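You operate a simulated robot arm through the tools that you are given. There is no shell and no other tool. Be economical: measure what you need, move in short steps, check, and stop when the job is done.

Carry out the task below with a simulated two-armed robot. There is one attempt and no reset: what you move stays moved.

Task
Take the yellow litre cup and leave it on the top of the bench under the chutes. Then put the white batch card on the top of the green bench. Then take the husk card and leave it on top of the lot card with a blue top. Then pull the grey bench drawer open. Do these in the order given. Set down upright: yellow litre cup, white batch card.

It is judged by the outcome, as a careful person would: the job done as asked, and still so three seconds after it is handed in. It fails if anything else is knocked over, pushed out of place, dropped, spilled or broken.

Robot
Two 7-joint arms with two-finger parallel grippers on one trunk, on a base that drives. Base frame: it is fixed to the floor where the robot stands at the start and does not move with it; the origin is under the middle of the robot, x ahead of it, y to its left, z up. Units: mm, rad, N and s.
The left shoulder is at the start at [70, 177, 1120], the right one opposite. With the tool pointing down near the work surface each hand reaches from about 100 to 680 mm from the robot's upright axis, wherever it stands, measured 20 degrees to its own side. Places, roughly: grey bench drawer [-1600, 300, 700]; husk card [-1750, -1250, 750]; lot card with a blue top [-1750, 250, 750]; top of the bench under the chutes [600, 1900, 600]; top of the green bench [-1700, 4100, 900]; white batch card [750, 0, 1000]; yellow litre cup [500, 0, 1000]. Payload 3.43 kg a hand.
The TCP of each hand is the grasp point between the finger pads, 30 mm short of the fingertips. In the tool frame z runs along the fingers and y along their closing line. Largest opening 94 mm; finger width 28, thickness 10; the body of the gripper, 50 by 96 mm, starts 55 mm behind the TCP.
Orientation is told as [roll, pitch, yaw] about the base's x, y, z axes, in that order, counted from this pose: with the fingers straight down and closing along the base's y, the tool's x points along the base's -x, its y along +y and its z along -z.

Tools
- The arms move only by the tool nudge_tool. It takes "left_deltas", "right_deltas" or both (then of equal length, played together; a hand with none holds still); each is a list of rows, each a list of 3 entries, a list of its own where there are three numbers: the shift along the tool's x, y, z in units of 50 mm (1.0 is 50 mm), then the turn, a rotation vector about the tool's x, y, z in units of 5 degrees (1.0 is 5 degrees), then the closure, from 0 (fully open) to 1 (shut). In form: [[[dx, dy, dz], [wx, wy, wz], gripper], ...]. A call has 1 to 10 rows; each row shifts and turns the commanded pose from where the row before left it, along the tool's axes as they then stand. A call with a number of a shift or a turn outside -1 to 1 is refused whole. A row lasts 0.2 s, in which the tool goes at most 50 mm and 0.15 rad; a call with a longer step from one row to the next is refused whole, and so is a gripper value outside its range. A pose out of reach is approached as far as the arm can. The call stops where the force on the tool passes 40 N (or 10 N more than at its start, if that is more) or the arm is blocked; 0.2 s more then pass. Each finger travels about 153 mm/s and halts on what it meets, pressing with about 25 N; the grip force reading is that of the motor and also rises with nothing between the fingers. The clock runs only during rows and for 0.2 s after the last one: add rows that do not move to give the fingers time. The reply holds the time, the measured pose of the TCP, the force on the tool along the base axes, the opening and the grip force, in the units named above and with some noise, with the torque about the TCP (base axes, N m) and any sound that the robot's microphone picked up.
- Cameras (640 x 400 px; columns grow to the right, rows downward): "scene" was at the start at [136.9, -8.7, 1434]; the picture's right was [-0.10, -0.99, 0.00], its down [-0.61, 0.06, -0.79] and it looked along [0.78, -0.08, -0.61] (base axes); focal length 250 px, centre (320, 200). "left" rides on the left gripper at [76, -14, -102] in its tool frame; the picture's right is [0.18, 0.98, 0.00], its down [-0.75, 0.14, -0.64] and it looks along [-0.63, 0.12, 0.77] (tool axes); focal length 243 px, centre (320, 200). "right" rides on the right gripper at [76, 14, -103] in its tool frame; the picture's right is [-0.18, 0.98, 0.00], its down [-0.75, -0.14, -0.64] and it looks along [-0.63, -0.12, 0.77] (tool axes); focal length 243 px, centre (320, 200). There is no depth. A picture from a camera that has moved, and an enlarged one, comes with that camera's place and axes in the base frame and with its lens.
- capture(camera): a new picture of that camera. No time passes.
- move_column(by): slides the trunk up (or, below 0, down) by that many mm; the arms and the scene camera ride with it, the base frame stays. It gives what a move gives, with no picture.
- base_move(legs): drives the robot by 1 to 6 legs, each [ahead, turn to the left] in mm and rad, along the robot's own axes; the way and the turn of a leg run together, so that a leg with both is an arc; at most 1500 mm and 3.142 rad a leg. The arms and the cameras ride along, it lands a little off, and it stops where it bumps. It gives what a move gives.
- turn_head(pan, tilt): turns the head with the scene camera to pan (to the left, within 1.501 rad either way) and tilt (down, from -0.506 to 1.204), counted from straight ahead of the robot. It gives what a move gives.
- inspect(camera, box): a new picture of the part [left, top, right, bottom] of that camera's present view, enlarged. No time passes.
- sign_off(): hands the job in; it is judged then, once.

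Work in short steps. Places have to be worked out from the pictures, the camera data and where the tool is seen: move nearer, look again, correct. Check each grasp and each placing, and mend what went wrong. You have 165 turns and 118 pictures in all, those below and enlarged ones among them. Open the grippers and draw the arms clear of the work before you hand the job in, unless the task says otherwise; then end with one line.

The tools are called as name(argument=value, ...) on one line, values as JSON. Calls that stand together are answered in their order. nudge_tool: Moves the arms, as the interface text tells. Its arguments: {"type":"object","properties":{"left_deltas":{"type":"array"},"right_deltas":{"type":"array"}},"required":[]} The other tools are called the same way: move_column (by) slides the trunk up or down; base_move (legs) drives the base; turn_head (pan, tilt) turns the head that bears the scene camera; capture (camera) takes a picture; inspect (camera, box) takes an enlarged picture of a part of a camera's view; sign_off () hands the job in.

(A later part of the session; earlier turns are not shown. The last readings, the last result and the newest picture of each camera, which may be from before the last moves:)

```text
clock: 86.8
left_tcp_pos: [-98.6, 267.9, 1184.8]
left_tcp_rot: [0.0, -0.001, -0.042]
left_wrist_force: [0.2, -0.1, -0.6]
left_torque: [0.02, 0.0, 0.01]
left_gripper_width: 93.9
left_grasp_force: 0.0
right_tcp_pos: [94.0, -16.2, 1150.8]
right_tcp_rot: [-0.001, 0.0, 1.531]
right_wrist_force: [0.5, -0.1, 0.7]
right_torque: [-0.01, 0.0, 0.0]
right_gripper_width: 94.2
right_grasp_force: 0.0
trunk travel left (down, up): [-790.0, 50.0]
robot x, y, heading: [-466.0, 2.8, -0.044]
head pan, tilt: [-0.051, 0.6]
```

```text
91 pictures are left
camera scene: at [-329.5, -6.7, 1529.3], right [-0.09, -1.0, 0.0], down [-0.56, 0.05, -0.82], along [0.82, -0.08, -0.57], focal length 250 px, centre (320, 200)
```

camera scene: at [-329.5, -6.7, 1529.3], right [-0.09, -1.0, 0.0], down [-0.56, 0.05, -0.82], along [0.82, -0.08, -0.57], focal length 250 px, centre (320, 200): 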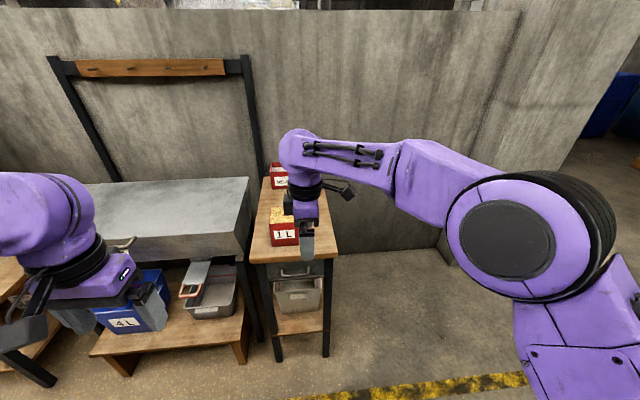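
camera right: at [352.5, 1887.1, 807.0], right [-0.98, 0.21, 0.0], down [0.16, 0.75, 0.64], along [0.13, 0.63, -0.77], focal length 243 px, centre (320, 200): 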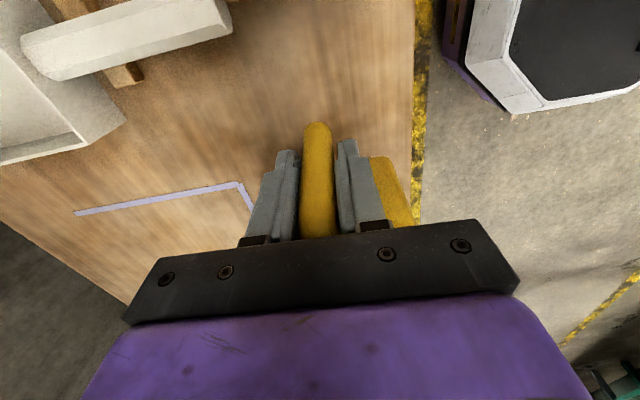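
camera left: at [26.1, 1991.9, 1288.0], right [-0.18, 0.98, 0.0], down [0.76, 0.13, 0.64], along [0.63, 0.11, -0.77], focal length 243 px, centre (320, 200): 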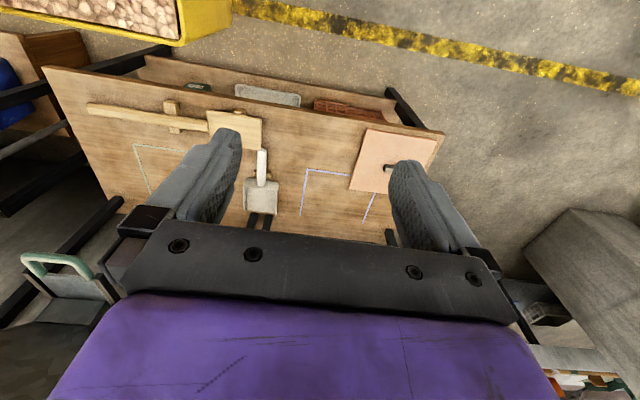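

Straighten and drive to x≈40, hand stays well above the red cup.

base_move(legs=[[0, 0.042], [505, 0]])

nudge_tool(right_deltas=[[[0.9, 0, 0.2], [0, 0, 0], 0], [[0.9, 0, 0.2], [0, 0, 0], 0], [[0, 0, 0], [0, 0, 0], 0]])

capture(camera="right")

capture(camera="scene")

```text
clock: 90.2
left_tcp_pos: [393.4, 280.6, 1184.8]
left_tcp_rot: [0.0, -0.003, -0.001]
left_wrist_force: [0.7, 0.5, -0.5]
left_torque: [-0.01, 0.0, -0.02]
left_gripper_width: 93.9
left_grasp_force: 0.0
right_tcp_pos: [597.3, 4.9, 1151.6]
right_tcp_rot: [-0.003, 0.0, 1.57]
right_wrist_force: [-0.7, -0.7, 0.6]
right_torque: [0.03, 0.0, 0.01]
right_gripper_width: 94.2
right_grasp_force: 0.1
trunk travel left (down, up): [-790.0, 50.0]
robot x, y, heading: [34.8, 0.8, 0.008]
head pan, tilt: [-0.051, 0.6]
```

```text
clock: 91.0
left_tcp_pos: [393.7, 283.8, 1184.7]
left_tcp_rot: [0.0, -0.002, -0.001]
left_wrist_force: [0.0, -0.3, -0.8]
left_torque: [-0.02, -0.01, 0.02]
left_gripper_width: 94.2
left_grasp_force: 0.1
right_tcp_pos: [597.3, -84.8, 1131.3]
right_tcp_rot: [0.0, 0.0, 1.572]
right_wrist_force: [-0.4, -0.4, 0.3]
right_torque: [-0.01, -0.02, 0.0]
right_gripper_width: 93.8
right_grasp_force: 0.1
trunk travel left (down, up): [-790.0, 50.0]
robot x, y, heading: [35.9, 1.1, 0.002]
head pan, tilt: [-0.051, 0.6]
```

```text
90 pictures are left
camera right: at [582.0, -160.8, 1233.7], right [-0.98, 0.18, 0.0], down [0.14, 0.75, 0.64], along [0.12, 0.63, -0.77], focal length 243 px, centre (320, 200)
```

right: 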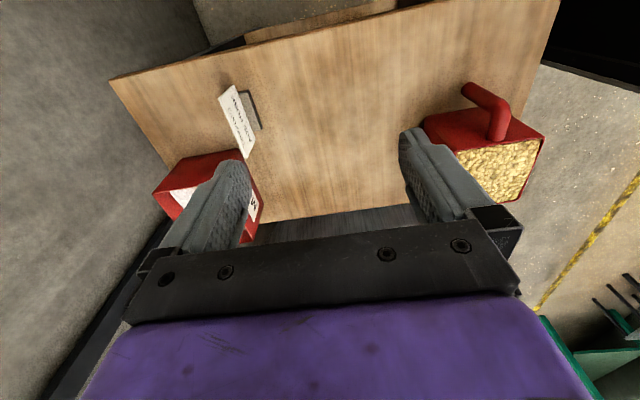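

```text
89 pictures are left
camera scene: at [175.3, 0.4, 1529.3], right [-0.05, -1.0, 0.0], down [-0.56, 0.03, -0.82], along [0.82, -0.04, -0.57], focal length 250 px, centre (320, 200)
```

scene: 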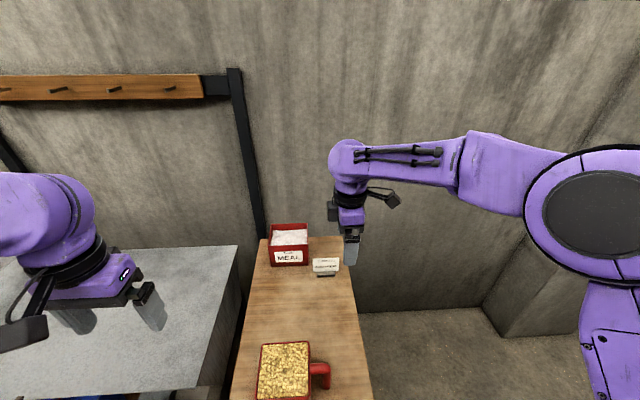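

inspect(camera="right", box=[190, 60, 290, 180])

inspect(camera="scene", box=[260, 215, 370, 290])

```text
3.33 times, centred on (240, 120) of right
camera zoom: at [582.0, -160.8, 1233.7], right [-0.98, 0.18, 0.0], down [0.14, 0.75, 0.64], along [0.12, 0.63, -0.77], focal length 809 px, centre (587, 467)
```

zoom: 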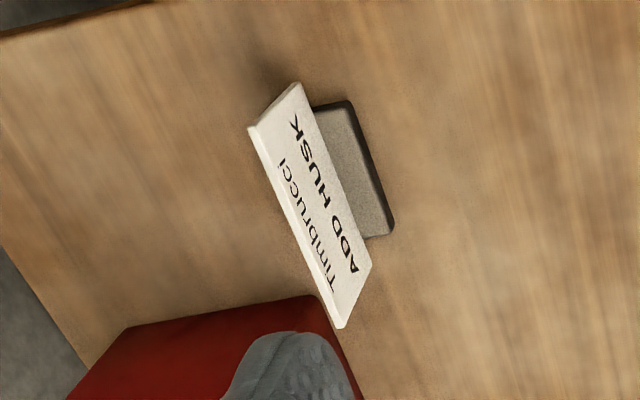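

```text
5.33 times, centred on (315, 252) of scene
camera zoom: at [175.3, 0.4, 1529.3], right [-0.05, -1.0, 0.0], down [-0.56, 0.03, -0.82], along [0.82, -0.04, -0.57], focal length 1333 px, centre (347, -80)
```

zoom: 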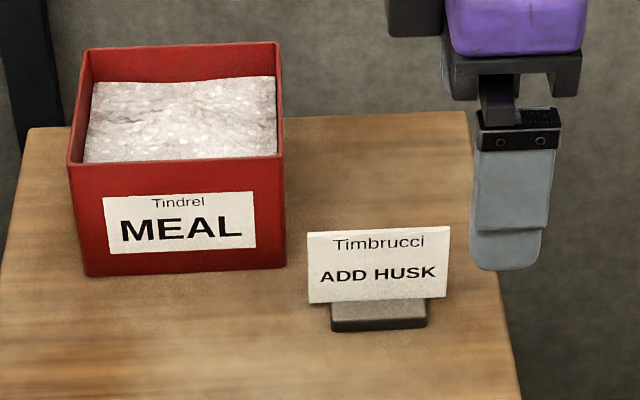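

Card: vertical plate at x≈722, y≈-87…-2, z≈862–922, on a small block. Move the hand above it.

nudge_tool(right_deltas=[[[-0.25, -0.63, 0.5], [0, 0, 0], 0], [[-0.25, -0.63, 0.5], [0, 0, 0], 0], [[-0.25, -0.62, 0.5], [0, 0, 0], 0], [[0, -0.62, 0.5], [0, 0, 0], 0], [[0, 0, 0.5], [0, 0, 0], 0], [[0, 0, 0], [0, 0, 0], 0]])

capture(camera="right")

```text
clock: 92.4
left_tcp_pos: [394.6, 280.9, 1185.1]
left_tcp_rot: [0.0, 0.0, -0.003]
left_wrist_force: [0.4, 0.7, 0.2]
left_torque: [0.03, 0.02, 0.02]
left_gripper_width: 94.2
left_grasp_force: 0.2
right_tcp_pos: [703.1, -59.4, 1005.6]
right_tcp_rot: [-0.002, 0.0, 1.571]
right_wrist_force: [-0.9, -0.7, -1.0]
right_torque: [0.03, -0.01, -0.01]
right_gripper_width: 94.2
right_grasp_force: 0.1
right hand out of reach, approached as far as the arm can: row 4
trunk travel left (down, up): [-790.0, 50.0]
robot x, y, heading: [37.4, 1.5, -0.002]
head pan, tilt: [-0.051, 0.6]
```

```text
86 pictures are left
camera right: at [688.7, -135.4, 1109.3], right [-0.98, 0.18, 0.0], down [0.14, 0.75, 0.64], along [0.12, 0.63, -0.77], focal length 243 px, centre (320, 200)
```

right: 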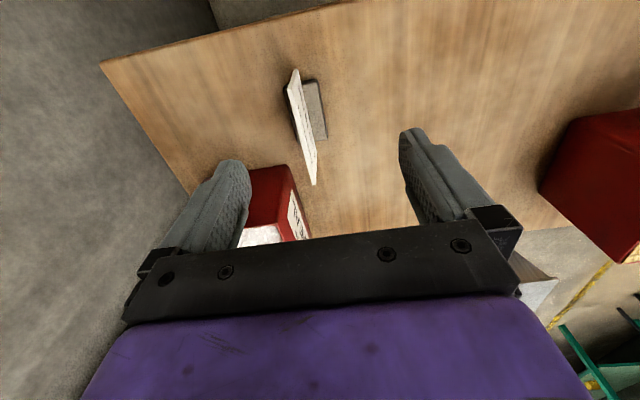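

Reach ends at x≈703; drive forward 25 mm gently.

base_move(legs=[[25, 0]])

inspect(camera="right", box=[240, 40, 400, 240])

inspect(camera="scene", box=[260, 215, 400, 310])

```text
clock: 93.2
left_tcp_pos: [413.3, 282.1, 1186.3]
left_tcp_rot: [0.0, -0.005, -0.002]
left_wrist_force: [0.0, -0.7, 0.3]
left_torque: [-0.04, -0.04, 0.01]
left_gripper_width: 93.6
left_grasp_force: 0.0
right_tcp_pos: [724.6, -60.1, 1011.3]
right_tcp_rot: [-0.007, 0.0, 1.569]
right_wrist_force: [-0.5, 0.5, 0.4]
right_torque: [-0.01, -0.04, -0.02]
right_gripper_width: 93.9
right_grasp_force: 0.1
trunk travel left (down, up): [-790.0, 50.0]
robot x, y, heading: [63.4, 0.2, -0.003]
head pan, tilt: [-0.051, 0.6]
```

```text
2.00 times, centred on (320, 140) of right
camera zoom: at [708.6, -136.1, 1112.8], right [-0.98, 0.18, -0.01], down [0.14, 0.75, 0.64], along [0.12, 0.63, -0.77], focal length 485 px, centre (320, 320)
```

zoom: 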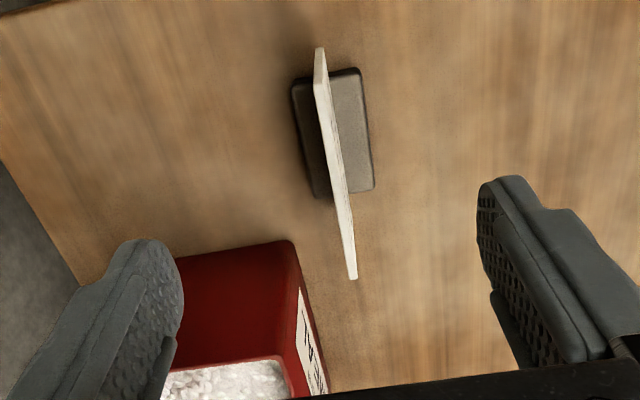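

```text
4.21 times, centred on (330, 262) of scene
camera zoom: at [192.5, -2.2, 1530.2], right [-0.05, -1.0, 0.0], down [-0.56, 0.03, -0.83], along [0.83, -0.04, -0.56], focal length 1052 px, centre (278, -63)
```

zoom: 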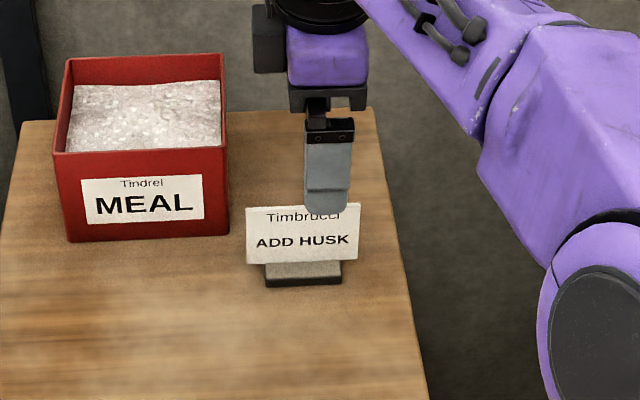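

Card plane x≈719, centre y≈-46. Align and lower around its upper part.

nudge_tool(right_deltas=[[[-0.26, 0.1, 0], [0, 0, 0], 0], [[0, 0, 0.65], [0, 0, 0], 0], [[0, 0, 0.65], [0, 0, 0], 0], [[0, 0, 0.5], [0, 0, 0], 0], [[0, 0, 0], [0, 0, 0], 0]])

inspect(camera="right", box=[200, 40, 440, 240])

inspect(camera="scene", box=[260, 215, 400, 310])

```text
clock: 94.4
left_tcp_pos: [419.0, 280.9, 1185.1]
left_tcp_rot: [-0.001, -0.002, -0.002]
left_wrist_force: [-0.3, -0.5, -0.3]
left_torque: [0.0, -0.01, -0.01]
left_gripper_width: 94.0
left_grasp_force: 0.0
right_tcp_pos: [717.7, -52.0, 918.2]
right_tcp_rot: [-0.002, -0.004, 1.572]
right_wrist_force: [-0.2, 0.1, 0.2]
right_torque: [0.0, 0.01, -0.01]
right_gripper_width: 94.0
right_grasp_force: 0.1
right hand out of reach, approached as far as the arm can: row 3, 4
trunk travel left (down, up): [-790.0, 50.0]
robot x, y, heading: [58.4, 1.4, -0.003]
head pan, tilt: [-0.051, 0.6]
```

```text
2.00 times, centred on (320, 140) of right
camera zoom: at [702.3, -128.3, 1020.6], right [-0.98, 0.18, 0.0], down [0.14, 0.75, 0.64], along [0.12, 0.63, -0.77], focal length 485 px, centre (320, 320)
```

zoom: 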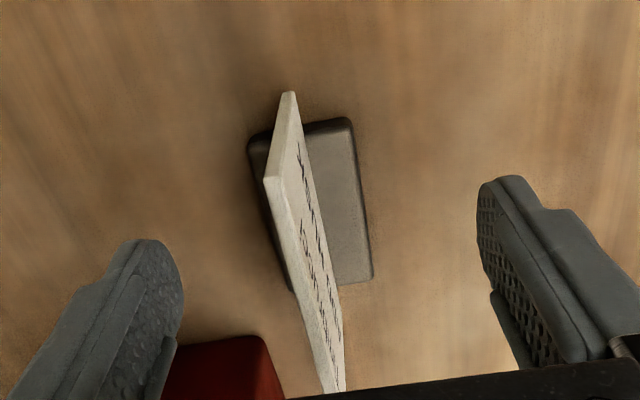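

```text
4.21 times, centred on (330, 262) of scene
camera zoom: at [199.0, -1.9, 1529.4], right [-0.05, -1.0, 0.0], down [-0.56, 0.03, -0.83], along [0.82, -0.04, -0.56], focal length 1052 px, centre (278, -63)
```

zoom: 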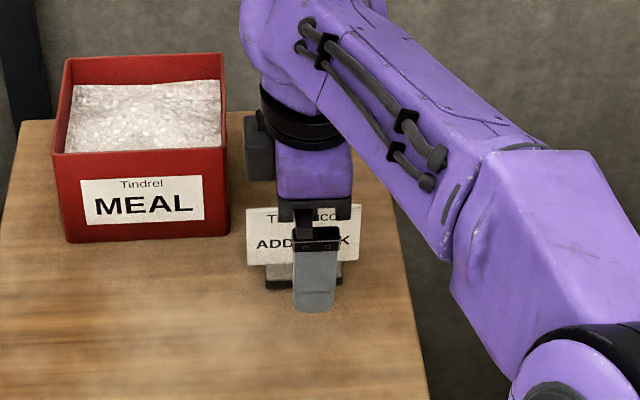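

Card plane is ~4 mm further than the TCP and the arm is at its limit; raise the hand, lower the trunk to gain reach.

nudge_tool(right_deltas=[[[0, 0, -0.9], [0, 0, 0], 0], [[-0.1, 0, -0.9], [0, 0, 0], 0], [[0, -0.08, 0], [0, 0, 0], 0], [[0, 0, 0], [0, 0, 0], 0]])

move_column(by=-80)

inspect(camera="right", box=[200, 40, 440, 240])

```text
clock: 95.4
left_tcp_pos: [418.3, 280.7, 1184.6]
left_tcp_rot: [0.0, 0.0, 0.0]
left_wrist_force: [0.9, -0.1, -0.2]
left_torque: [0.01, -0.02, 0.0]
left_gripper_width: 94.0
left_grasp_force: 0.0
right_tcp_pos: [724.1, -46.9, 1006.9]
right_tcp_rot: [-0.002, -0.001, 1.568]
right_wrist_force: [-0.2, -0.7, 0.3]
right_torque: [0.01, 0.01, 0.03]
right_gripper_width: 93.7
right_grasp_force: 0.0
right hand out of reach, approached as far as the arm can: row 1
trunk travel left (down, up): [-790.0, 50.0]
robot x, y, heading: [59.8, 3.2, -0.001]
head pan, tilt: [-0.051, 0.6]
```

```text
clock: 96.6
left_tcp_pos: [418.2, 281.2, 1104.7]
left_tcp_rot: [-0.001, -0.003, -0.002]
left_wrist_force: [-0.3, -0.2, -0.3]
left_torque: [-0.01, 0.02, 0.0]
left_gripper_width: 94.0
left_grasp_force: 0.2
right_tcp_pos: [725.6, -44.8, 926.5]
right_tcp_rot: [-0.002, -0.001, 1.571]
right_wrist_force: [1.1, -0.3, 0.2]
right_torque: [-0.04, -0.03, -0.07]
right_gripper_width: 93.8
right_grasp_force: 0.0
trunk travel left (down, up): [-710.0, 130.0]
robot x, y, heading: [59.0, 2.0, -0.002]
head pan, tilt: [-0.051, 0.6]
```

```text
2.00 times, centred on (320, 140) of right
camera zoom: at [709.4, -123.3, 1029.4], right [-0.98, 0.18, 0.0], down [0.14, 0.75, 0.64], along [0.12, 0.63, -0.77], focal length 485 px, centre (320, 320)
```

zoom: 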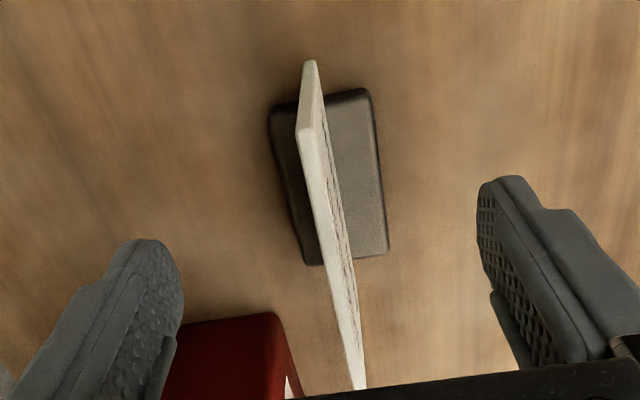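

Card x≈720.5; move back 4 mm, down 11 mm, then close gently.

nudge_tool(right_deltas=[[[0, 0.09, 0.22], [0, 0, 0], 0], [[0, 0, 0], [0, 0, 0], 0.3], [[0, 0, 0], [0, 0, 0], 0.6], [[0, 0, 0], [0, 0, 0], 0.85], [[0, 0, 0], [0, 0, 0], 1], [[0, 0, 0], [0, 0, 0], 1]])

inspect(camera="right", box=[200, 40, 440, 240])

```text
clock: 98.0
left_tcp_pos: [418.6, 282.2, 1104.1]
left_tcp_rot: [-0.001, 0.0, -0.001]
left_wrist_force: [0.7, 0.0, 0.6]
left_torque: [-0.01, 0.0, -0.02]
left_gripper_width: 93.8
left_grasp_force: 0.0
right_tcp_pos: [721.3, -46.2, 915.0]
right_tcp_rot: [-0.001, -0.004, 1.57]
right_wrist_force: [-0.4, 0.3, 0.0]
right_torque: [-0.02, -0.01, 0.02]
right_gripper_width: 7.5
right_grasp_force: 24.7
trunk travel left (down, up): [-710.0, 130.0]
robot x, y, heading: [59.8, 5.6, 0.001]
head pan, tilt: [-0.051, 0.6]
```

```text
2.00 times, centred on (320, 140) of right
camera zoom: at [704.9, -123.4, 1017.9], right [-0.98, 0.18, 0.0], down [0.14, 0.75, 0.64], along [0.12, 0.63, -0.77], focal length 485 px, centre (320, 320)
```

zoom: 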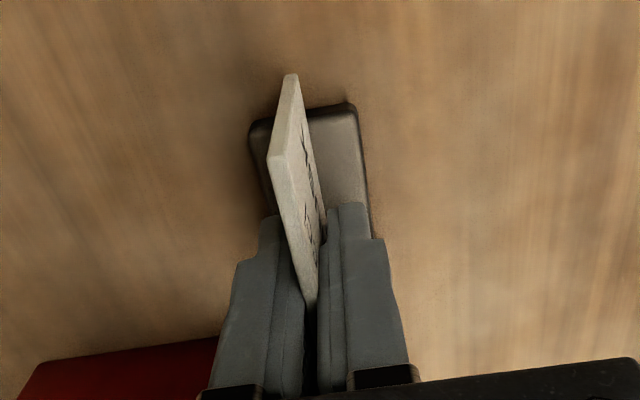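

Gripped at 7.5 mm. Lift with the trunk and check.

move_column(by=100)

inspect(camera="scene", box=[240, 200, 400, 300])

inspect(camera="right", box=[200, 40, 440, 240])

```text
clock: 99.3
left_tcp_pos: [419.4, 281.9, 1204.1]
left_tcp_rot: [-0.002, 0.0, -0.002]
left_wrist_force: [0.3, 0.5, 0.0]
left_torque: [0.01, 0.01, 0.03]
left_gripper_width: 94.2
left_grasp_force: 0.1
right_tcp_pos: [721.5, -46.1, 1015.3]
right_tcp_rot: [-0.002, -0.002, 1.573]
right_wrist_force: [-0.4, 0.1, -0.1]
right_torque: [0.02, -0.01, -0.02]
right_gripper_width: 7.6
right_grasp_force: 25.4
trunk travel left (down, up): [-810.0, 30.0]
robot x, y, heading: [60.0, 4.4, -0.006]
head pan, tilt: [-0.051, 0.6]
```

```text
4.00 times, centred on (320, 250) of scene
camera zoom: at [199.8, -1.7, 1549.3], right [-0.05, -1.0, 0.0], down [-0.56, 0.03, -0.82], along [0.82, -0.04, -0.57], focal length 1000 px, centre (320, 0)
```

zoom: 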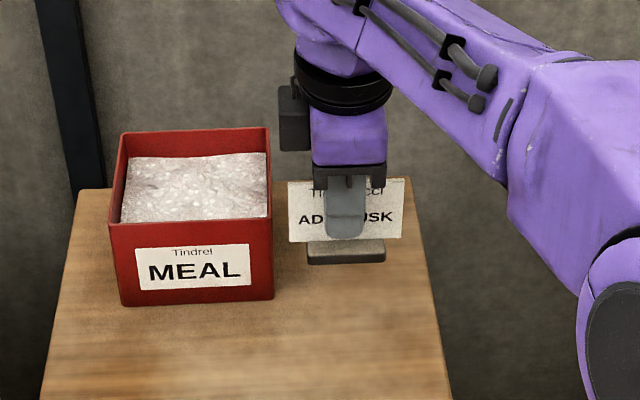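

```text
2.00 times, centred on (320, 140) of right
camera zoom: at [705.1, -123.3, 1117.8], right [-0.98, 0.18, 0.0], down [0.14, 0.75, 0.64], along [0.12, 0.63, -0.77], focal length 485 px, centre (320, 320)
```

zoom: 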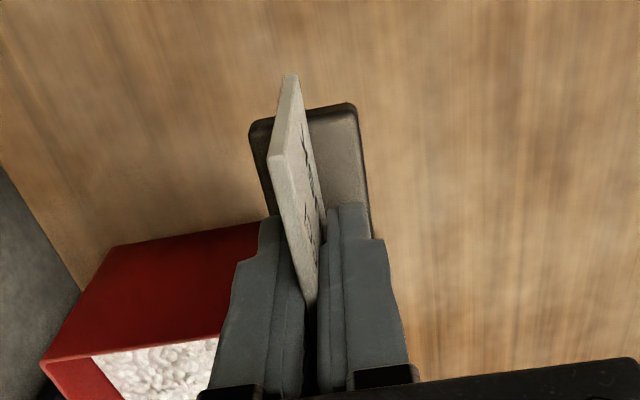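

Card and its block lifted cleanly. Back out, tuck the arm, and drive towards the green bench.

base_move(legs=[[-560, 0]])

nudge_tool(right_deltas=[[[0, 0.8, 0], [0, 0, 0], 1], [[0, 0.8, 0], [0, 0, 0], 1], [[0, 0.8, 0], [0, 0, 0], 1], [[0, 0.8, 0], [0, 0, 0], 1], [[0, 0.8, 0], [0, 0, 0], 1], [[0, 0, 0], [0, 0, 0], 1]])

base_move(legs=[[0, 1.577], [1500, 0], [1500, 0]])

turn_head(pan=1.0, tilt=0.4)

capture(camera="scene")

```text
clock: 102.5
left_tcp_pos: [-130.6, 282.2, 1204.0]
left_tcp_rot: [0.0, -0.002, -0.003]
left_wrist_force: [0.1, -0.2, -0.2]
left_torque: [0.0, 0.04, -0.02]
left_gripper_width: 94.0
left_grasp_force: 0.1
right_tcp_pos: [170.1, -46.8, 1016.8]
right_tcp_rot: [-0.003, -0.002, 1.567]
right_wrist_force: [0.1, -0.6, -0.2]
right_torque: [0.03, 0.01, 0.02]
right_gripper_width: 7.5
right_grasp_force: 25.0
trunk travel left (down, up): [-810.0, 30.0]
robot x, y, heading: [-491.0, 5.8, -0.002]
head pan, tilt: [-0.051, 0.6]
```

```text
clock: 103.9
left_tcp_pos: [-131.2, 282.2, 1204.3]
left_tcp_rot: [0.0, -0.001, -0.003]
left_wrist_force: [-0.3, 0.0, 0.4]
left_torque: [-0.01, 0.0, -0.02]
left_gripper_width: 93.9
left_grasp_force: 0.1
right_tcp_pos: [-30.7, -46.1, 1016.0]
right_tcp_rot: [-0.002, -0.001, 1.566]
right_wrist_force: [0.7, -0.1, -0.6]
right_torque: [-0.02, 0.03, -0.01]
right_gripper_width: 7.4
right_grasp_force: 24.9
trunk travel left (down, up): [-810.0, 30.0]
robot x, y, heading: [-491.3, 3.4, -0.006]
head pan, tilt: [-0.051, 0.6]
```

```text
clock: 122.1
left_tcp_pos: [-734.9, 3352.1, 1205.3]
left_tcp_rot: [0.0, 0.0, 1.562]
left_wrist_force: [0.1, -0.6, -0.8]
left_torque: [0.0, 0.01, -0.01]
left_gripper_width: 94.1
left_grasp_force: 0.1
right_tcp_pos: [-404.6, 3452.2, 1016.0]
right_tcp_rot: [-0.002, -0.001, 3.131]
right_wrist_force: [0.0, 0.0, -0.4]
right_torque: [0.01, 0.01, -0.03]
right_gripper_width: 7.2
right_grasp_force: 25.2
trunk travel left (down, up): [-810.0, 30.0]
robot x, y, heading: [-460.8, 2994.9, 1.557]
head pan, tilt: [-0.051, 0.6]
```

```text
clock: 123.4
left_tcp_pos: [-734.0, 3351.7, 1203.7]
left_tcp_rot: [-0.001, 0.002, 1.561]
left_wrist_force: [0.8, -0.2, 0.2]
left_torque: [0.01, 0.01, 0.01]
left_gripper_width: 93.8
left_grasp_force: 0.1
right_tcp_pos: [-406.3, 3452.1, 1015.4]
right_tcp_rot: [-0.001, -0.003, 3.135]
right_wrist_force: [-0.4, 0.3, 0.1]
right_torque: [0.02, 0.0, 0.01]
right_gripper_width: 7.5
right_grasp_force: 25.2
trunk travel left (down, up): [-810.0, 30.0]
robot x, y, heading: [-459.2, 2996.5, 1.56]
head pan, tilt: [1.0, 0.4]
```

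```text
77 pictures are left
camera scene: at [-534.3, 3093.4, 1567.6], right [0.55, 0.84, 0.0], down [0.33, -0.21, -0.92], along [-0.77, 0.51, -0.39], focal length 250 px, centre (320, 200)
```

scene: 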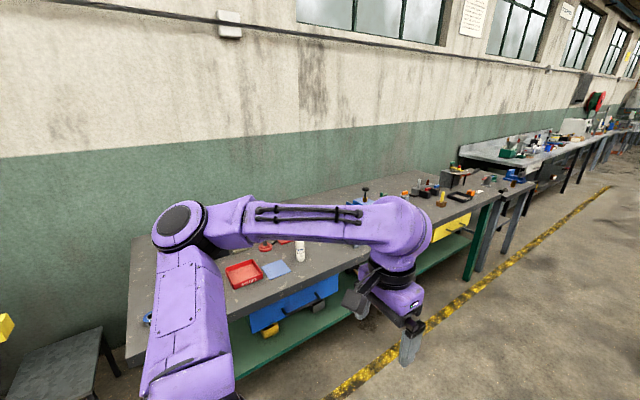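

Turn to face the bench and look.

base_move(legs=[[350, 0], [0, 1.575]])

turn_head(pan=0.0, tilt=0.55)

capture(camera="scene")

```text
clock: 129.5
left_tcp_pos: [-812.5, 3064.2, 1204.2]
left_tcp_rot: [0.0, 0.0, 3.141]
left_wrist_force: [0.8, 0.6, 0.6]
left_torque: [0.0, 0.01, 0.02]
left_gripper_width: 94.0
left_grasp_force: 0.0
right_tcp_pos: [-915.1, 3391.0, 1016.4]
right_tcp_rot: [-0.002, -0.001, -1.57]
right_wrist_force: [0.6, -0.2, -1.1]
right_torque: [-0.01, 0.01, -0.01]
right_gripper_width: 7.6
right_grasp_force: 25.4
trunk travel left (down, up): [-810.0, 30.0]
robot x, y, heading: [-455.0, 3343.9, 3.143]
head pan, tilt: [1.0, 0.4]
```

```text
clock: 130.8
left_tcp_pos: [-813.1, 3063.3, 1205.5]
left_tcp_rot: [0.001, 0.002, 3.144]
left_wrist_force: [0.4, -0.7, 0.1]
left_torque: [0.01, 0.02, -0.02]
left_gripper_width: 94.1
left_grasp_force: 0.0
right_tcp_pos: [-914.6, 3390.6, 1016.0]
right_tcp_rot: [-0.001, -0.003, -1.569]
right_wrist_force: [0.3, 0.8, -0.8]
right_torque: [0.01, 0.0, -0.02]
right_gripper_width: 7.7
right_grasp_force: 25.0
trunk travel left (down, up): [-810.0, 30.0]
robot x, y, heading: [-454.7, 3344.0, 3.142]
head pan, tilt: [0.0, 0.55]
```

```text
76 pictures are left
camera scene: at [-594.0, 3342.5, 1553.9], right [0.0, 1.0, 0.0], down [0.52, 0.0, -0.85], along [-0.85, 0.0, -0.52], focal length 250 px, centre (320, 200)
```

scene: 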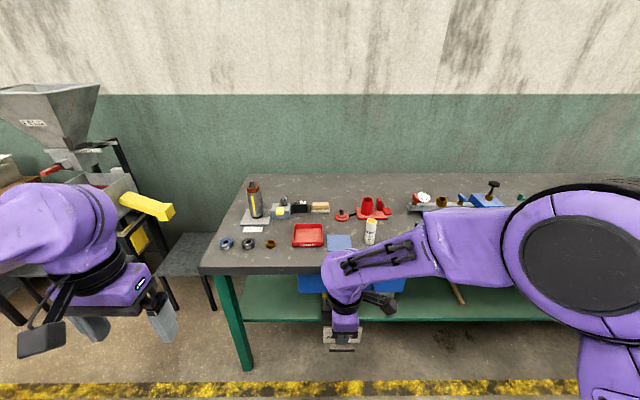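

Free strip along the front-left edge of the green bench, around (-1245, 3100). Reposition the base there.

base_move(legs=[[0, 1.571], [290, 0], [0, -1.571], [250, 0]])

turn_head(pan=0.0, tilt=0.75)

capture(camera="scene")

capture(camera="left")

```text
clock: 141.8
left_tcp_pos: [-1053.3, 2764.1, 1204.4]
left_tcp_rot: [-0.002, 0.0, -3.125]
left_wrist_force: [-0.6, -0.5, -0.1]
left_torque: [-0.02, 0.02, 0.01]
left_gripper_width: 94.1
left_grasp_force: 0.0
right_tcp_pos: [-1161.3, 3089.1, 1016.2]
right_tcp_rot: [-0.004, -0.002, -1.553]
right_wrist_force: [-0.1, 0.6, -0.3]
right_torque: [0.0, 0.02, 0.0]
right_gripper_width: 7.7
right_grasp_force: 25.4
trunk travel left (down, up): [-810.0, 30.0]
robot x, y, heading: [-699.1, 3046.9, -3.129]
head pan, tilt: [0.0, 0.55]
```

```text
clock: 142.6
left_tcp_pos: [-1055.3, 2763.5, 1204.3]
left_tcp_rot: [0.0, -0.001, -3.126]
left_wrist_force: [-0.9, -0.1, 0.4]
left_torque: [0.02, -0.05, 0.01]
left_gripper_width: 94.1
left_grasp_force: 0.0
right_tcp_pos: [-1162.0, 3089.8, 1015.5]
right_tcp_rot: [0.0, -0.001, -1.555]
right_wrist_force: [0.0, -0.2, -1.4]
right_torque: [0.0, -0.04, -0.02]
right_gripper_width: 7.5
right_grasp_force: 24.9
trunk travel left (down, up): [-810.0, 30.0]
robot x, y, heading: [-699.0, 3045.6, -3.13]
head pan, tilt: [0.0, 0.75]
```

```text
75 pictures are left
camera scene: at [-833.9, 3046.8, 1536.5], right [-0.02, 1.0, 0.0], down [0.68, 0.01, -0.73], along [-0.73, -0.01, -0.68], focal length 250 px, centre (320, 200)
```

scene: 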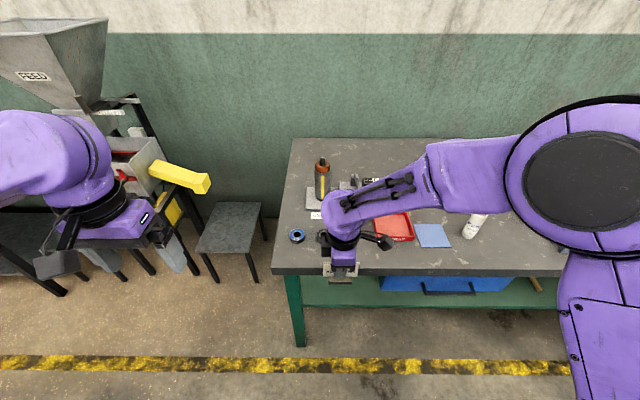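

```text
74 pictures are left
camera left: at [-978.3, 2778.4, 1307.5], right [0.2, -0.98, 0.0], down [-0.75, -0.15, 0.64], along [-0.63, -0.13, -0.77], focal length 243 px, centre (320, 200)
```

left: 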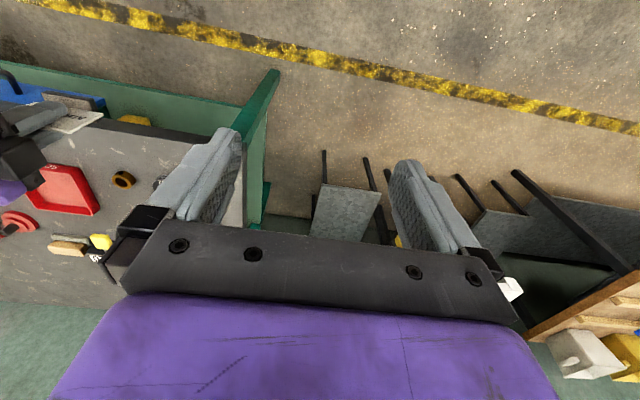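

Bench top z≈860–880, front edge x≈-1225; nuts sit at x≈-1350. Extend to x≈-1280 and check.

nudge_tool(right_deltas=[[[0, -0.6, 0], [0, 0, 0], 1], [[0, -0.6, 0], [0, 0, 0], 1], [[0, -0.6, 0], [0, 0, 0], 1], [[0, -0.56, 0], [0, 0, 0], 1], [[0, 0, 0], [0, 0, 0], 1]])

capture(camera="right")

capture(camera="scene")

```text
clock: 143.8
left_tcp_pos: [-1053.2, 2765.5, 1205.3]
left_tcp_rot: [-0.001, -0.002, -3.126]
left_wrist_force: [0.2, 0.3, -0.6]
left_torque: [-0.01, 0.04, 0.0]
left_gripper_width: 94.2
left_grasp_force: 0.0
right_tcp_pos: [-1280.2, 3087.9, 1016.6]
right_tcp_rot: [-0.002, -0.002, -1.553]
right_wrist_force: [0.8, -1.3, -0.1]
right_torque: [-0.01, -0.03, 0.03]
right_gripper_width: 7.5
right_grasp_force: 25.2
trunk travel left (down, up): [-810.0, 30.0]
robot x, y, heading: [-699.8, 3049.9, -3.124]
head pan, tilt: [0.0, 0.75]
```

```text
73 pictures are left
camera right: at [-1267.5, 3163.3, 1118.8], right [0.99, -0.17, 0.0], down [-0.13, -0.76, 0.64], along [-0.11, -0.63, -0.77], focal length 243 px, centre (320, 200)
```

right: 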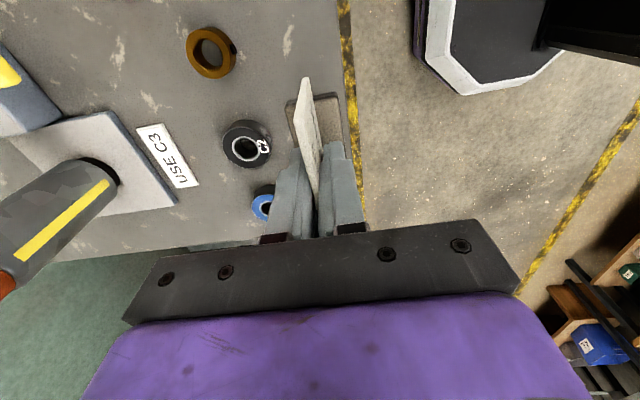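

```text
72 pictures are left
camera scene: at [-832.4, 3046.8, 1536.6], right [-0.02, 1.0, 0.0], down [0.68, 0.01, -0.73], along [-0.73, -0.01, -0.68], focal length 250 px, centre (320, 200)
```

scene: 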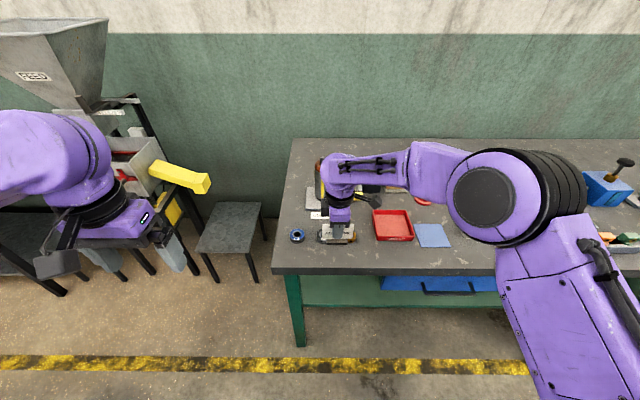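

Shift ~13 mm further in and 8 mm sideways, then lower the trunk 60 mm.

nudge_tool(right_deltas=[[[0.16, -0.26, 0], [0, 0, 0], 1], [[0, 0, 0], [0, 0, 0], 1]])

move_column(by=-60)

capture(camera="right")

inspect(camera="scene", box=[260, 150, 420, 290])

```text
clock: 144.4
left_tcp_pos: [-1053.4, 2764.0, 1204.6]
left_tcp_rot: [0.001, -0.003, -3.125]
left_wrist_force: [-0.9, 0.3, 0.1]
left_torque: [-0.03, 0.0, -0.03]
left_gripper_width: 94.1
left_grasp_force: 0.0
right_tcp_pos: [-1293.5, 3094.1, 1015.9]
right_tcp_rot: [-0.003, -0.001, -1.554]
right_wrist_force: [1.4, -0.6, -0.6]
right_torque: [0.0, -0.01, -0.03]
right_gripper_width: 7.9
right_grasp_force: 25.1
trunk travel left (down, up): [-810.0, 30.0]
robot x, y, heading: [-702.8, 3039.5, -3.127]
head pan, tilt: [0.0, 0.75]
```

```text
clock: 145.4
left_tcp_pos: [-1054.7, 2763.8, 1144.5]
left_tcp_rot: [0.0, -0.001, -3.124]
left_wrist_force: [0.0, -0.2, -0.4]
left_torque: [0.0, 0.05, 0.03]
left_gripper_width: 94.1
left_grasp_force: 0.0
right_tcp_pos: [-1291.7, 3094.2, 956.3]
right_tcp_rot: [-0.002, -0.003, -1.553]
right_wrist_force: [-0.4, -0.4, -0.4]
right_torque: [0.02, 0.02, -0.04]
right_gripper_width: 7.3
right_grasp_force: 24.9
trunk travel left (down, up): [-750.0, 90.0]
robot x, y, heading: [-704.2, 3052.5, -3.126]
head pan, tilt: [0.0, 0.75]
```

```text
71 pictures are left
camera right: at [-1280.8, 3171.0, 1058.8], right [0.99, -0.17, 0.0], down [-0.13, -0.76, 0.64], along [-0.11, -0.63, -0.77], focal length 243 px, centre (320, 200)
```

right: 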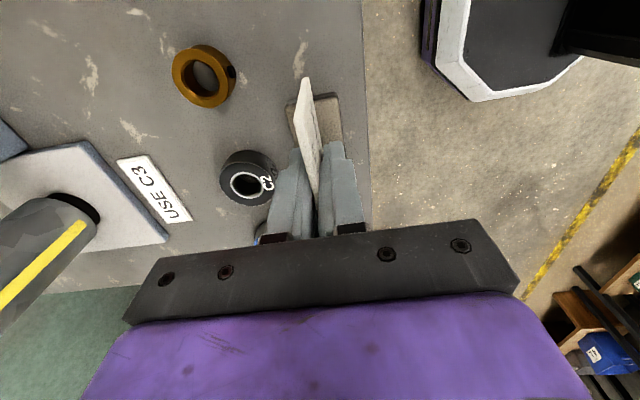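

```text
2.86 times, centred on (340, 220) of scene
camera zoom: at [-832.9, 3047.0, 1476.5], right [-0.02, 1.0, 0.0], down [0.68, 0.01, -0.73], along [-0.73, -0.01, -0.68], focal length 714 px, centre (263, 143)
```

zoom: 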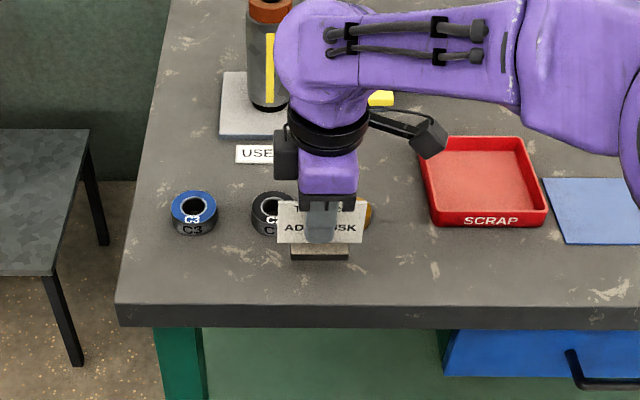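

Good. Lower with the arm in small steps, watching for contact.

nudge_tool(right_deltas=[[[0, 0, 0.1], [0, 0, 0], 1], [[0, 0, 0.1], [0, 0, 0], 1], [[0, 0, 0], [0, 0, 0], 1]])

nudge_tool(right_deltas=[[[0, 0, 0.08], [0, 0, 0], 1], [[0, 0, 0], [0, 0, 0], 1]])

inspect(camera="scene", box=[290, 180, 390, 260])

```text
clock: 146.2
left_tcp_pos: [-1052.9, 2763.6, 1144.9]
left_tcp_rot: [0.002, -0.001, -3.126]
left_wrist_force: [-0.1, -0.8, 0.6]
left_torque: [0.0, -0.02, 0.02]
left_gripper_width: 94.0
left_grasp_force: 0.1
right_tcp_pos: [-1292.5, 3095.9, 945.9]
right_tcp_rot: [-0.001, -0.001, -1.553]
right_wrist_force: [-0.4, 0.2, -0.2]
right_torque: [-0.08, 0.01, -0.01]
right_gripper_width: 7.5
right_grasp_force: 25.1
trunk travel left (down, up): [-750.0, 90.0]
robot x, y, heading: [-700.6, 3050.6, -3.129]
head pan, tilt: [0.0, 0.75]
```

```text
clock: 146.8
left_tcp_pos: [-1053.3, 2764.5, 1144.9]
left_tcp_rot: [0.001, -0.003, -3.125]
left_wrist_force: [-0.3, -0.6, 0.5]
left_torque: [-0.02, 0.0, -0.01]
left_gripper_width: 93.9
left_grasp_force: 0.1
right_tcp_pos: [-1292.7, 3096.1, 941.6]
right_tcp_rot: [-0.002, -0.001, -1.552]
right_wrist_force: [-0.2, 0.4, -0.3]
right_torque: [0.03, -0.03, -0.03]
right_gripper_width: 7.5
right_grasp_force: 24.5
trunk travel left (down, up): [-750.0, 90.0]
robot x, y, heading: [-703.1, 3052.5, -3.126]
head pan, tilt: [0.0, 0.75]
```

```text
5.00 times, centred on (340, 220) of scene
camera zoom: at [-832.9, 3046.8, 1476.5], right [-0.02, 1.0, 0.0], down [0.68, 0.01, -0.73], along [-0.73, -0.01, -0.68], focal length 1250 px, centre (220, 100)
```

zoom: 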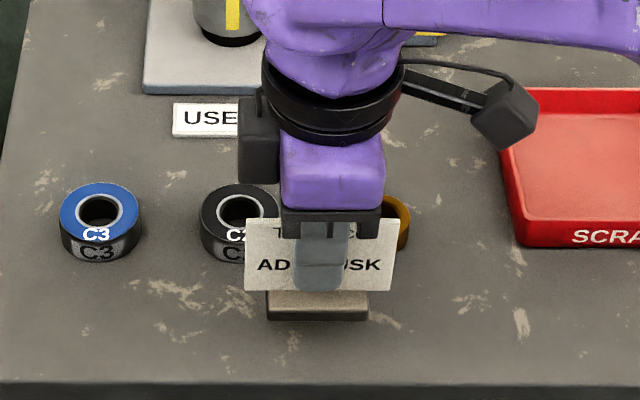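

nudge_tool(right_deltas=[[[0, 0, 0.06], [0, 0, 0], 1], [[0, 0, 0.06], [0, 0, 0], 1], [[0, 0, 0], [0, 0, 0], 1]])

nudge_tool(right_deltas=[[[0, 0, 0.06], [0, 0, 0], 1], [[0, 0, 0], [0, 0, 0], 1]])

nudge_tool(right_deltas=[[[0, 0, 0.06], [0, 0, 0], 1], [[0, 0, 0], [0, 0, 0], 1]])

```text
clock: 147.6
left_tcp_pos: [-1054.2, 2763.5, 1144.9]
left_tcp_rot: [-0.001, -0.001, -3.127]
left_wrist_force: [0.4, 0.1, -1.1]
left_torque: [-0.01, -0.01, -0.03]
left_gripper_width: 94.1
left_grasp_force: 0.1
right_tcp_pos: [-1293.6, 3095.0, 936.2]
right_tcp_rot: [-0.002, -0.002, -1.554]
right_wrist_force: [0.1, 0.0, 0.0]
right_torque: [-0.02, 0.02, 0.0]
right_gripper_width: 7.4
right_grasp_force: 25.0
trunk travel left (down, up): [-750.0, 90.0]
robot x, y, heading: [-700.8, 3046.4, -3.126]
head pan, tilt: [0.0, 0.75]
```

```text
clock: 148.2
left_tcp_pos: [-1054.7, 2763.3, 1144.8]
left_tcp_rot: [0.0, -0.002, -3.126]
left_wrist_force: [0.3, -0.1, 0.1]
left_torque: [0.01, 0.02, 0.02]
left_gripper_width: 94.1
left_grasp_force: 0.0
right_tcp_pos: [-1292.7, 3093.9, 933.8]
right_tcp_rot: [-0.002, -0.002, -1.551]
right_wrist_force: [0.0, 0.5, 0.2]
right_torque: [0.02, -0.03, 0.02]
right_gripper_width: 7.7
right_grasp_force: 24.9
trunk travel left (down, up): [-750.0, 90.0]
robot x, y, heading: [-705.0, 3047.7, -3.126]
head pan, tilt: [0.0, 0.75]
```

```text
clock: 148.8
left_tcp_pos: [-1053.4, 2763.6, 1144.8]
left_tcp_rot: [0.0, -0.004, -3.125]
left_wrist_force: [0.3, 0.6, -0.7]
left_torque: [-0.01, -0.02, -0.02]
left_gripper_width: 94.0
left_grasp_force: 0.2
right_tcp_pos: [-1293.1, 3094.8, 930.5]
right_tcp_rot: [0.0, 0.0, -1.554]
right_wrist_force: [0.9, -0.7, -0.8]
right_torque: [-0.02, -0.05, -0.01]
right_gripper_width: 7.5
right_grasp_force: 24.9
trunk travel left (down, up): [-750.0, 90.0]
robot x, y, heading: [-702.3, 3052.6, -3.127]
head pan, tilt: [0.0, 0.75]
```

nudge_tool(right_deltas=[[[0, 0, 0.06], [0, 0, 0], 1], [[0, 0, 0], [0, 0, 0], 1]])

nudge_tool(right_deltas=[[[0, 0, 0.06], [0, 0, 0], 1], [[0, 0, 0], [0, 0, 0], 1]])

nudge_tool(right_deltas=[[[0, 0, 0.06], [0, 0, 0], 1], [[0, 0, 0], [0, 0, 0], 1]])

inspect(camera="scene", box=[290, 180, 390, 260])

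```text
clock: 149.4
left_tcp_pos: [-1053.9, 2764.9, 1144.3]
left_tcp_rot: [0.0, -0.002, -3.126]
left_wrist_force: [-0.4, -0.1, 0.9]
left_torque: [0.02, -0.01, 0.02]
left_gripper_width: 94.2
left_grasp_force: 0.0
right_tcp_pos: [-1294.4, 3094.1, 927.9]
right_tcp_rot: [-0.001, -0.003, -1.554]
right_wrist_force: [-0.6, 0.2, -0.7]
right_torque: [-0.01, -0.01, 0.01]
right_gripper_width: 7.4
right_grasp_force: 24.6
trunk travel left (down, up): [-750.0, 90.0]
robot x, y, heading: [-702.5, 3046.4, -3.127]
head pan, tilt: [0.0, 0.75]
```

```text
clock: 150.0
left_tcp_pos: [-1054.1, 2765.4, 1144.2]
left_tcp_rot: [-0.001, 0.0, -3.126]
left_wrist_force: [0.4, 0.6, -0.9]
left_torque: [-0.03, 0.02, 0.0]
left_gripper_width: 93.8
left_grasp_force: 0.0
right_tcp_pos: [-1293.1, 3094.0, 924.9]
right_tcp_rot: [-0.002, -0.001, -1.553]
right_wrist_force: [-0.9, 0.3, -0.4]
right_torque: [0.0, -0.02, 0.04]
right_gripper_width: 7.5
right_grasp_force: 24.6
trunk travel left (down, up): [-750.0, 90.0]
robot x, y, heading: [-696.7, 3047.2, -3.125]
head pan, tilt: [0.0, 0.75]
```

```text
clock: 150.6
left_tcp_pos: [-1055.3, 2765.0, 1145.8]
left_tcp_rot: [-0.002, -0.002, -3.125]
left_wrist_force: [-0.3, 0.2, 0.0]
left_torque: [0.01, 0.03, 0.04]
left_gripper_width: 94.2
left_grasp_force: 0.1
right_tcp_pos: [-1293.8, 3095.3, 922.4]
right_tcp_rot: [-0.003, -0.002, -1.554]
right_wrist_force: [0.0, -0.8, 0.6]
right_torque: [0.01, 0.0, -0.01]
right_gripper_width: 7.5
right_grasp_force: 25.4
trunk travel left (down, up): [-750.0, 90.0]
robot x, y, heading: [-701.4, 3051.3, -3.125]
head pan, tilt: [0.0, 0.75]
```

```text
5.00 times, centred on (340, 220) of scene
camera zoom: at [-832.9, 3046.8, 1476.5], right [-0.02, 1.0, 0.0], down [0.68, 0.01, -0.73], along [-0.73, -0.01, -0.68], focal length 1250 px, centre (220, 100)
```

zoom: 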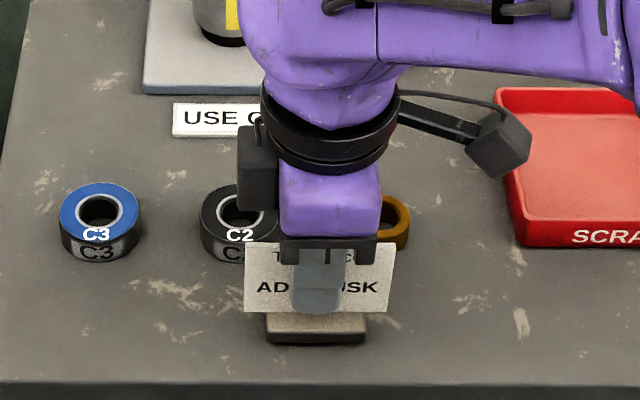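

nudge_tool(right_deltas=[[[0, 0, 0.06], [0, 0, 0], 1], [[0, 0, 0], [0, 0, 0], 1]])

nudge_tool(right_deltas=[[[0, 0, 0.06], [0, 0, 0], 1], [[0, 0, 0], [0, 0, 0], 1]])

nudge_tool(right_deltas=[[[0, 0, 0.06], [0, 0, 0], 1], [[0, 0, 0], [0, 0, 0], 1]])

nudge_tool(right_deltas=[[[0, 0, 0.06], [0, 0, 0], 1], [[0, 0, 0], [0, 0, 0], 1]])

```text
clock: 151.2
left_tcp_pos: [-1053.7, 2764.0, 1144.4]
left_tcp_rot: [-0.001, -0.003, -3.127]
left_wrist_force: [0.4, 0.7, 0.3]
left_torque: [-0.03, -0.01, 0.01]
left_gripper_width: 93.7
left_grasp_force: 0.1
right_tcp_pos: [-1293.3, 3095.0, 918.1]
right_tcp_rot: [-0.001, -0.001, -1.553]
right_wrist_force: [-0.3, 0.2, -1.1]
right_torque: [0.04, -0.02, 0.01]
right_gripper_width: 7.2
right_grasp_force: 25.0
trunk travel left (down, up): [-750.0, 90.0]
robot x, y, heading: [-702.5, 3053.0, -3.125]
head pan, tilt: [0.0, 0.75]
```

```text
clock: 151.8
left_tcp_pos: [-1055.5, 2763.7, 1144.4]
left_tcp_rot: [0.001, -0.002, -3.127]
left_wrist_force: [0.0, -0.6, -0.3]
left_torque: [0.0, 0.02, 0.0]
left_gripper_width: 93.8
left_grasp_force: 0.1
right_tcp_pos: [-1294.0, 3094.5, 915.3]
right_tcp_rot: [-0.003, -0.003, -1.554]
right_wrist_force: [-0.2, -0.5, -1.3]
right_torque: [0.0, -0.02, -0.02]
right_gripper_width: 7.4
right_grasp_force: 24.6
trunk travel left (down, up): [-750.0, 90.0]
robot x, y, heading: [-703.1, 3050.2, -3.126]
head pan, tilt: [0.0, 0.75]
```

```text
clock: 152.4
left_tcp_pos: [-1051.9, 2764.3, 1145.0]
left_tcp_rot: [0.0, -0.004, -3.126]
left_wrist_force: [0.2, 0.3, -0.2]
left_torque: [0.0, 0.02, 0.02]
left_gripper_width: 93.9
left_grasp_force: 0.2
right_tcp_pos: [-1293.2, 3095.7, 914.4]
right_tcp_rot: [-0.007, -0.001, -1.555]
right_wrist_force: [-2.5, 0.3, 17.9]
right_torque: [0.37, -0.01, 0.05]
right_gripper_width: 7.6
right_grasp_force: 25.1
trunk travel left (down, up): [-750.0, 90.0]
robot x, y, heading: [-702.9, 3045.7, -3.123]
head pan, tilt: [0.0, 0.75]
```

```text
clock: 153.0
left_tcp_pos: [-1051.7, 2764.4, 1144.7]
left_tcp_rot: [0.001, -0.002, -3.125]
left_wrist_force: [-0.4, 0.7, -0.1]
left_torque: [0.02, 0.02, -0.01]
left_gripper_width: 93.9
left_grasp_force: 0.2
right_tcp_pos: [-1292.1, 3094.9, 911.3]
right_tcp_rot: [-0.005, -0.002, -1.552]
right_wrist_force: [-6.2, -0.3, 21.5]
right_torque: [-0.05, 0.03, 0.01]
right_gripper_width: 7.5
right_grasp_force: 25.0
trunk travel left (down, up): [-750.0, 90.0]
robot x, y, heading: [-701.6, 3048.0, -3.129]
head pan, tilt: [0.0, 0.75]
```

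Contact. Ease up 3 mm, open part-way (≈33 mm so as not to reach the nuts), then rise.

nudge_tool(right_deltas=[[[0, 0, -0.05], [0, 0, 0], 1], [[0, 0, 0], [0, 0, 0], 0.85], [[0, 0, 0], [0, 0, 0], 0.65], [[0, 0, 0], [0, 0, 0], 0.65], [[0, 0, -0.5], [0, 0, 0], 0.65], [[0, 0, -0.9], [0, 0, 0], 0.65], [[0, 0, -0.9], [0, 0, 0], 0.65]])

inspect(camera="scene", box=[270, 160, 430, 290])

```text
clock: 154.6
left_tcp_pos: [-1053.8, 2763.8, 1145.0]
left_tcp_rot: [-0.001, -0.001, -3.126]
left_wrist_force: [0.3, 0.0, 0.1]
left_torque: [-0.01, 0.01, -0.03]
left_gripper_width: 94.2
left_grasp_force: 0.0
right_tcp_pos: [-1291.6, 3094.1, 1027.3]
right_tcp_rot: [-0.002, -0.001, -1.553]
right_wrist_force: [0.6, 0.3, 0.2]
right_torque: [-0.02, 0.03, -0.01]
right_gripper_width: 32.9
right_grasp_force: 0.0
trunk travel left (down, up): [-750.0, 90.0]
robot x, y, heading: [-702.5, 3045.2, -3.125]
head pan, tilt: [0.0, 0.75]
```

```text
3.08 times, centred on (350, 225) of scene
camera zoom: at [-831.9, 3046.8, 1476.5], right [-0.02, 1.0, 0.0], down [0.68, 0.01, -0.73], along [-0.73, -0.01, -0.68], focal length 769 px, centre (228, 123)
```

zoom: 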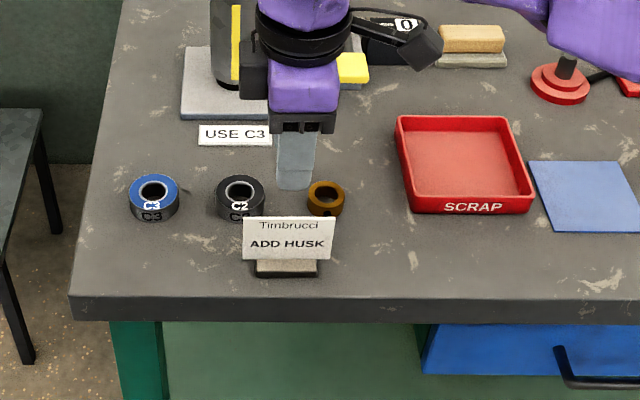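

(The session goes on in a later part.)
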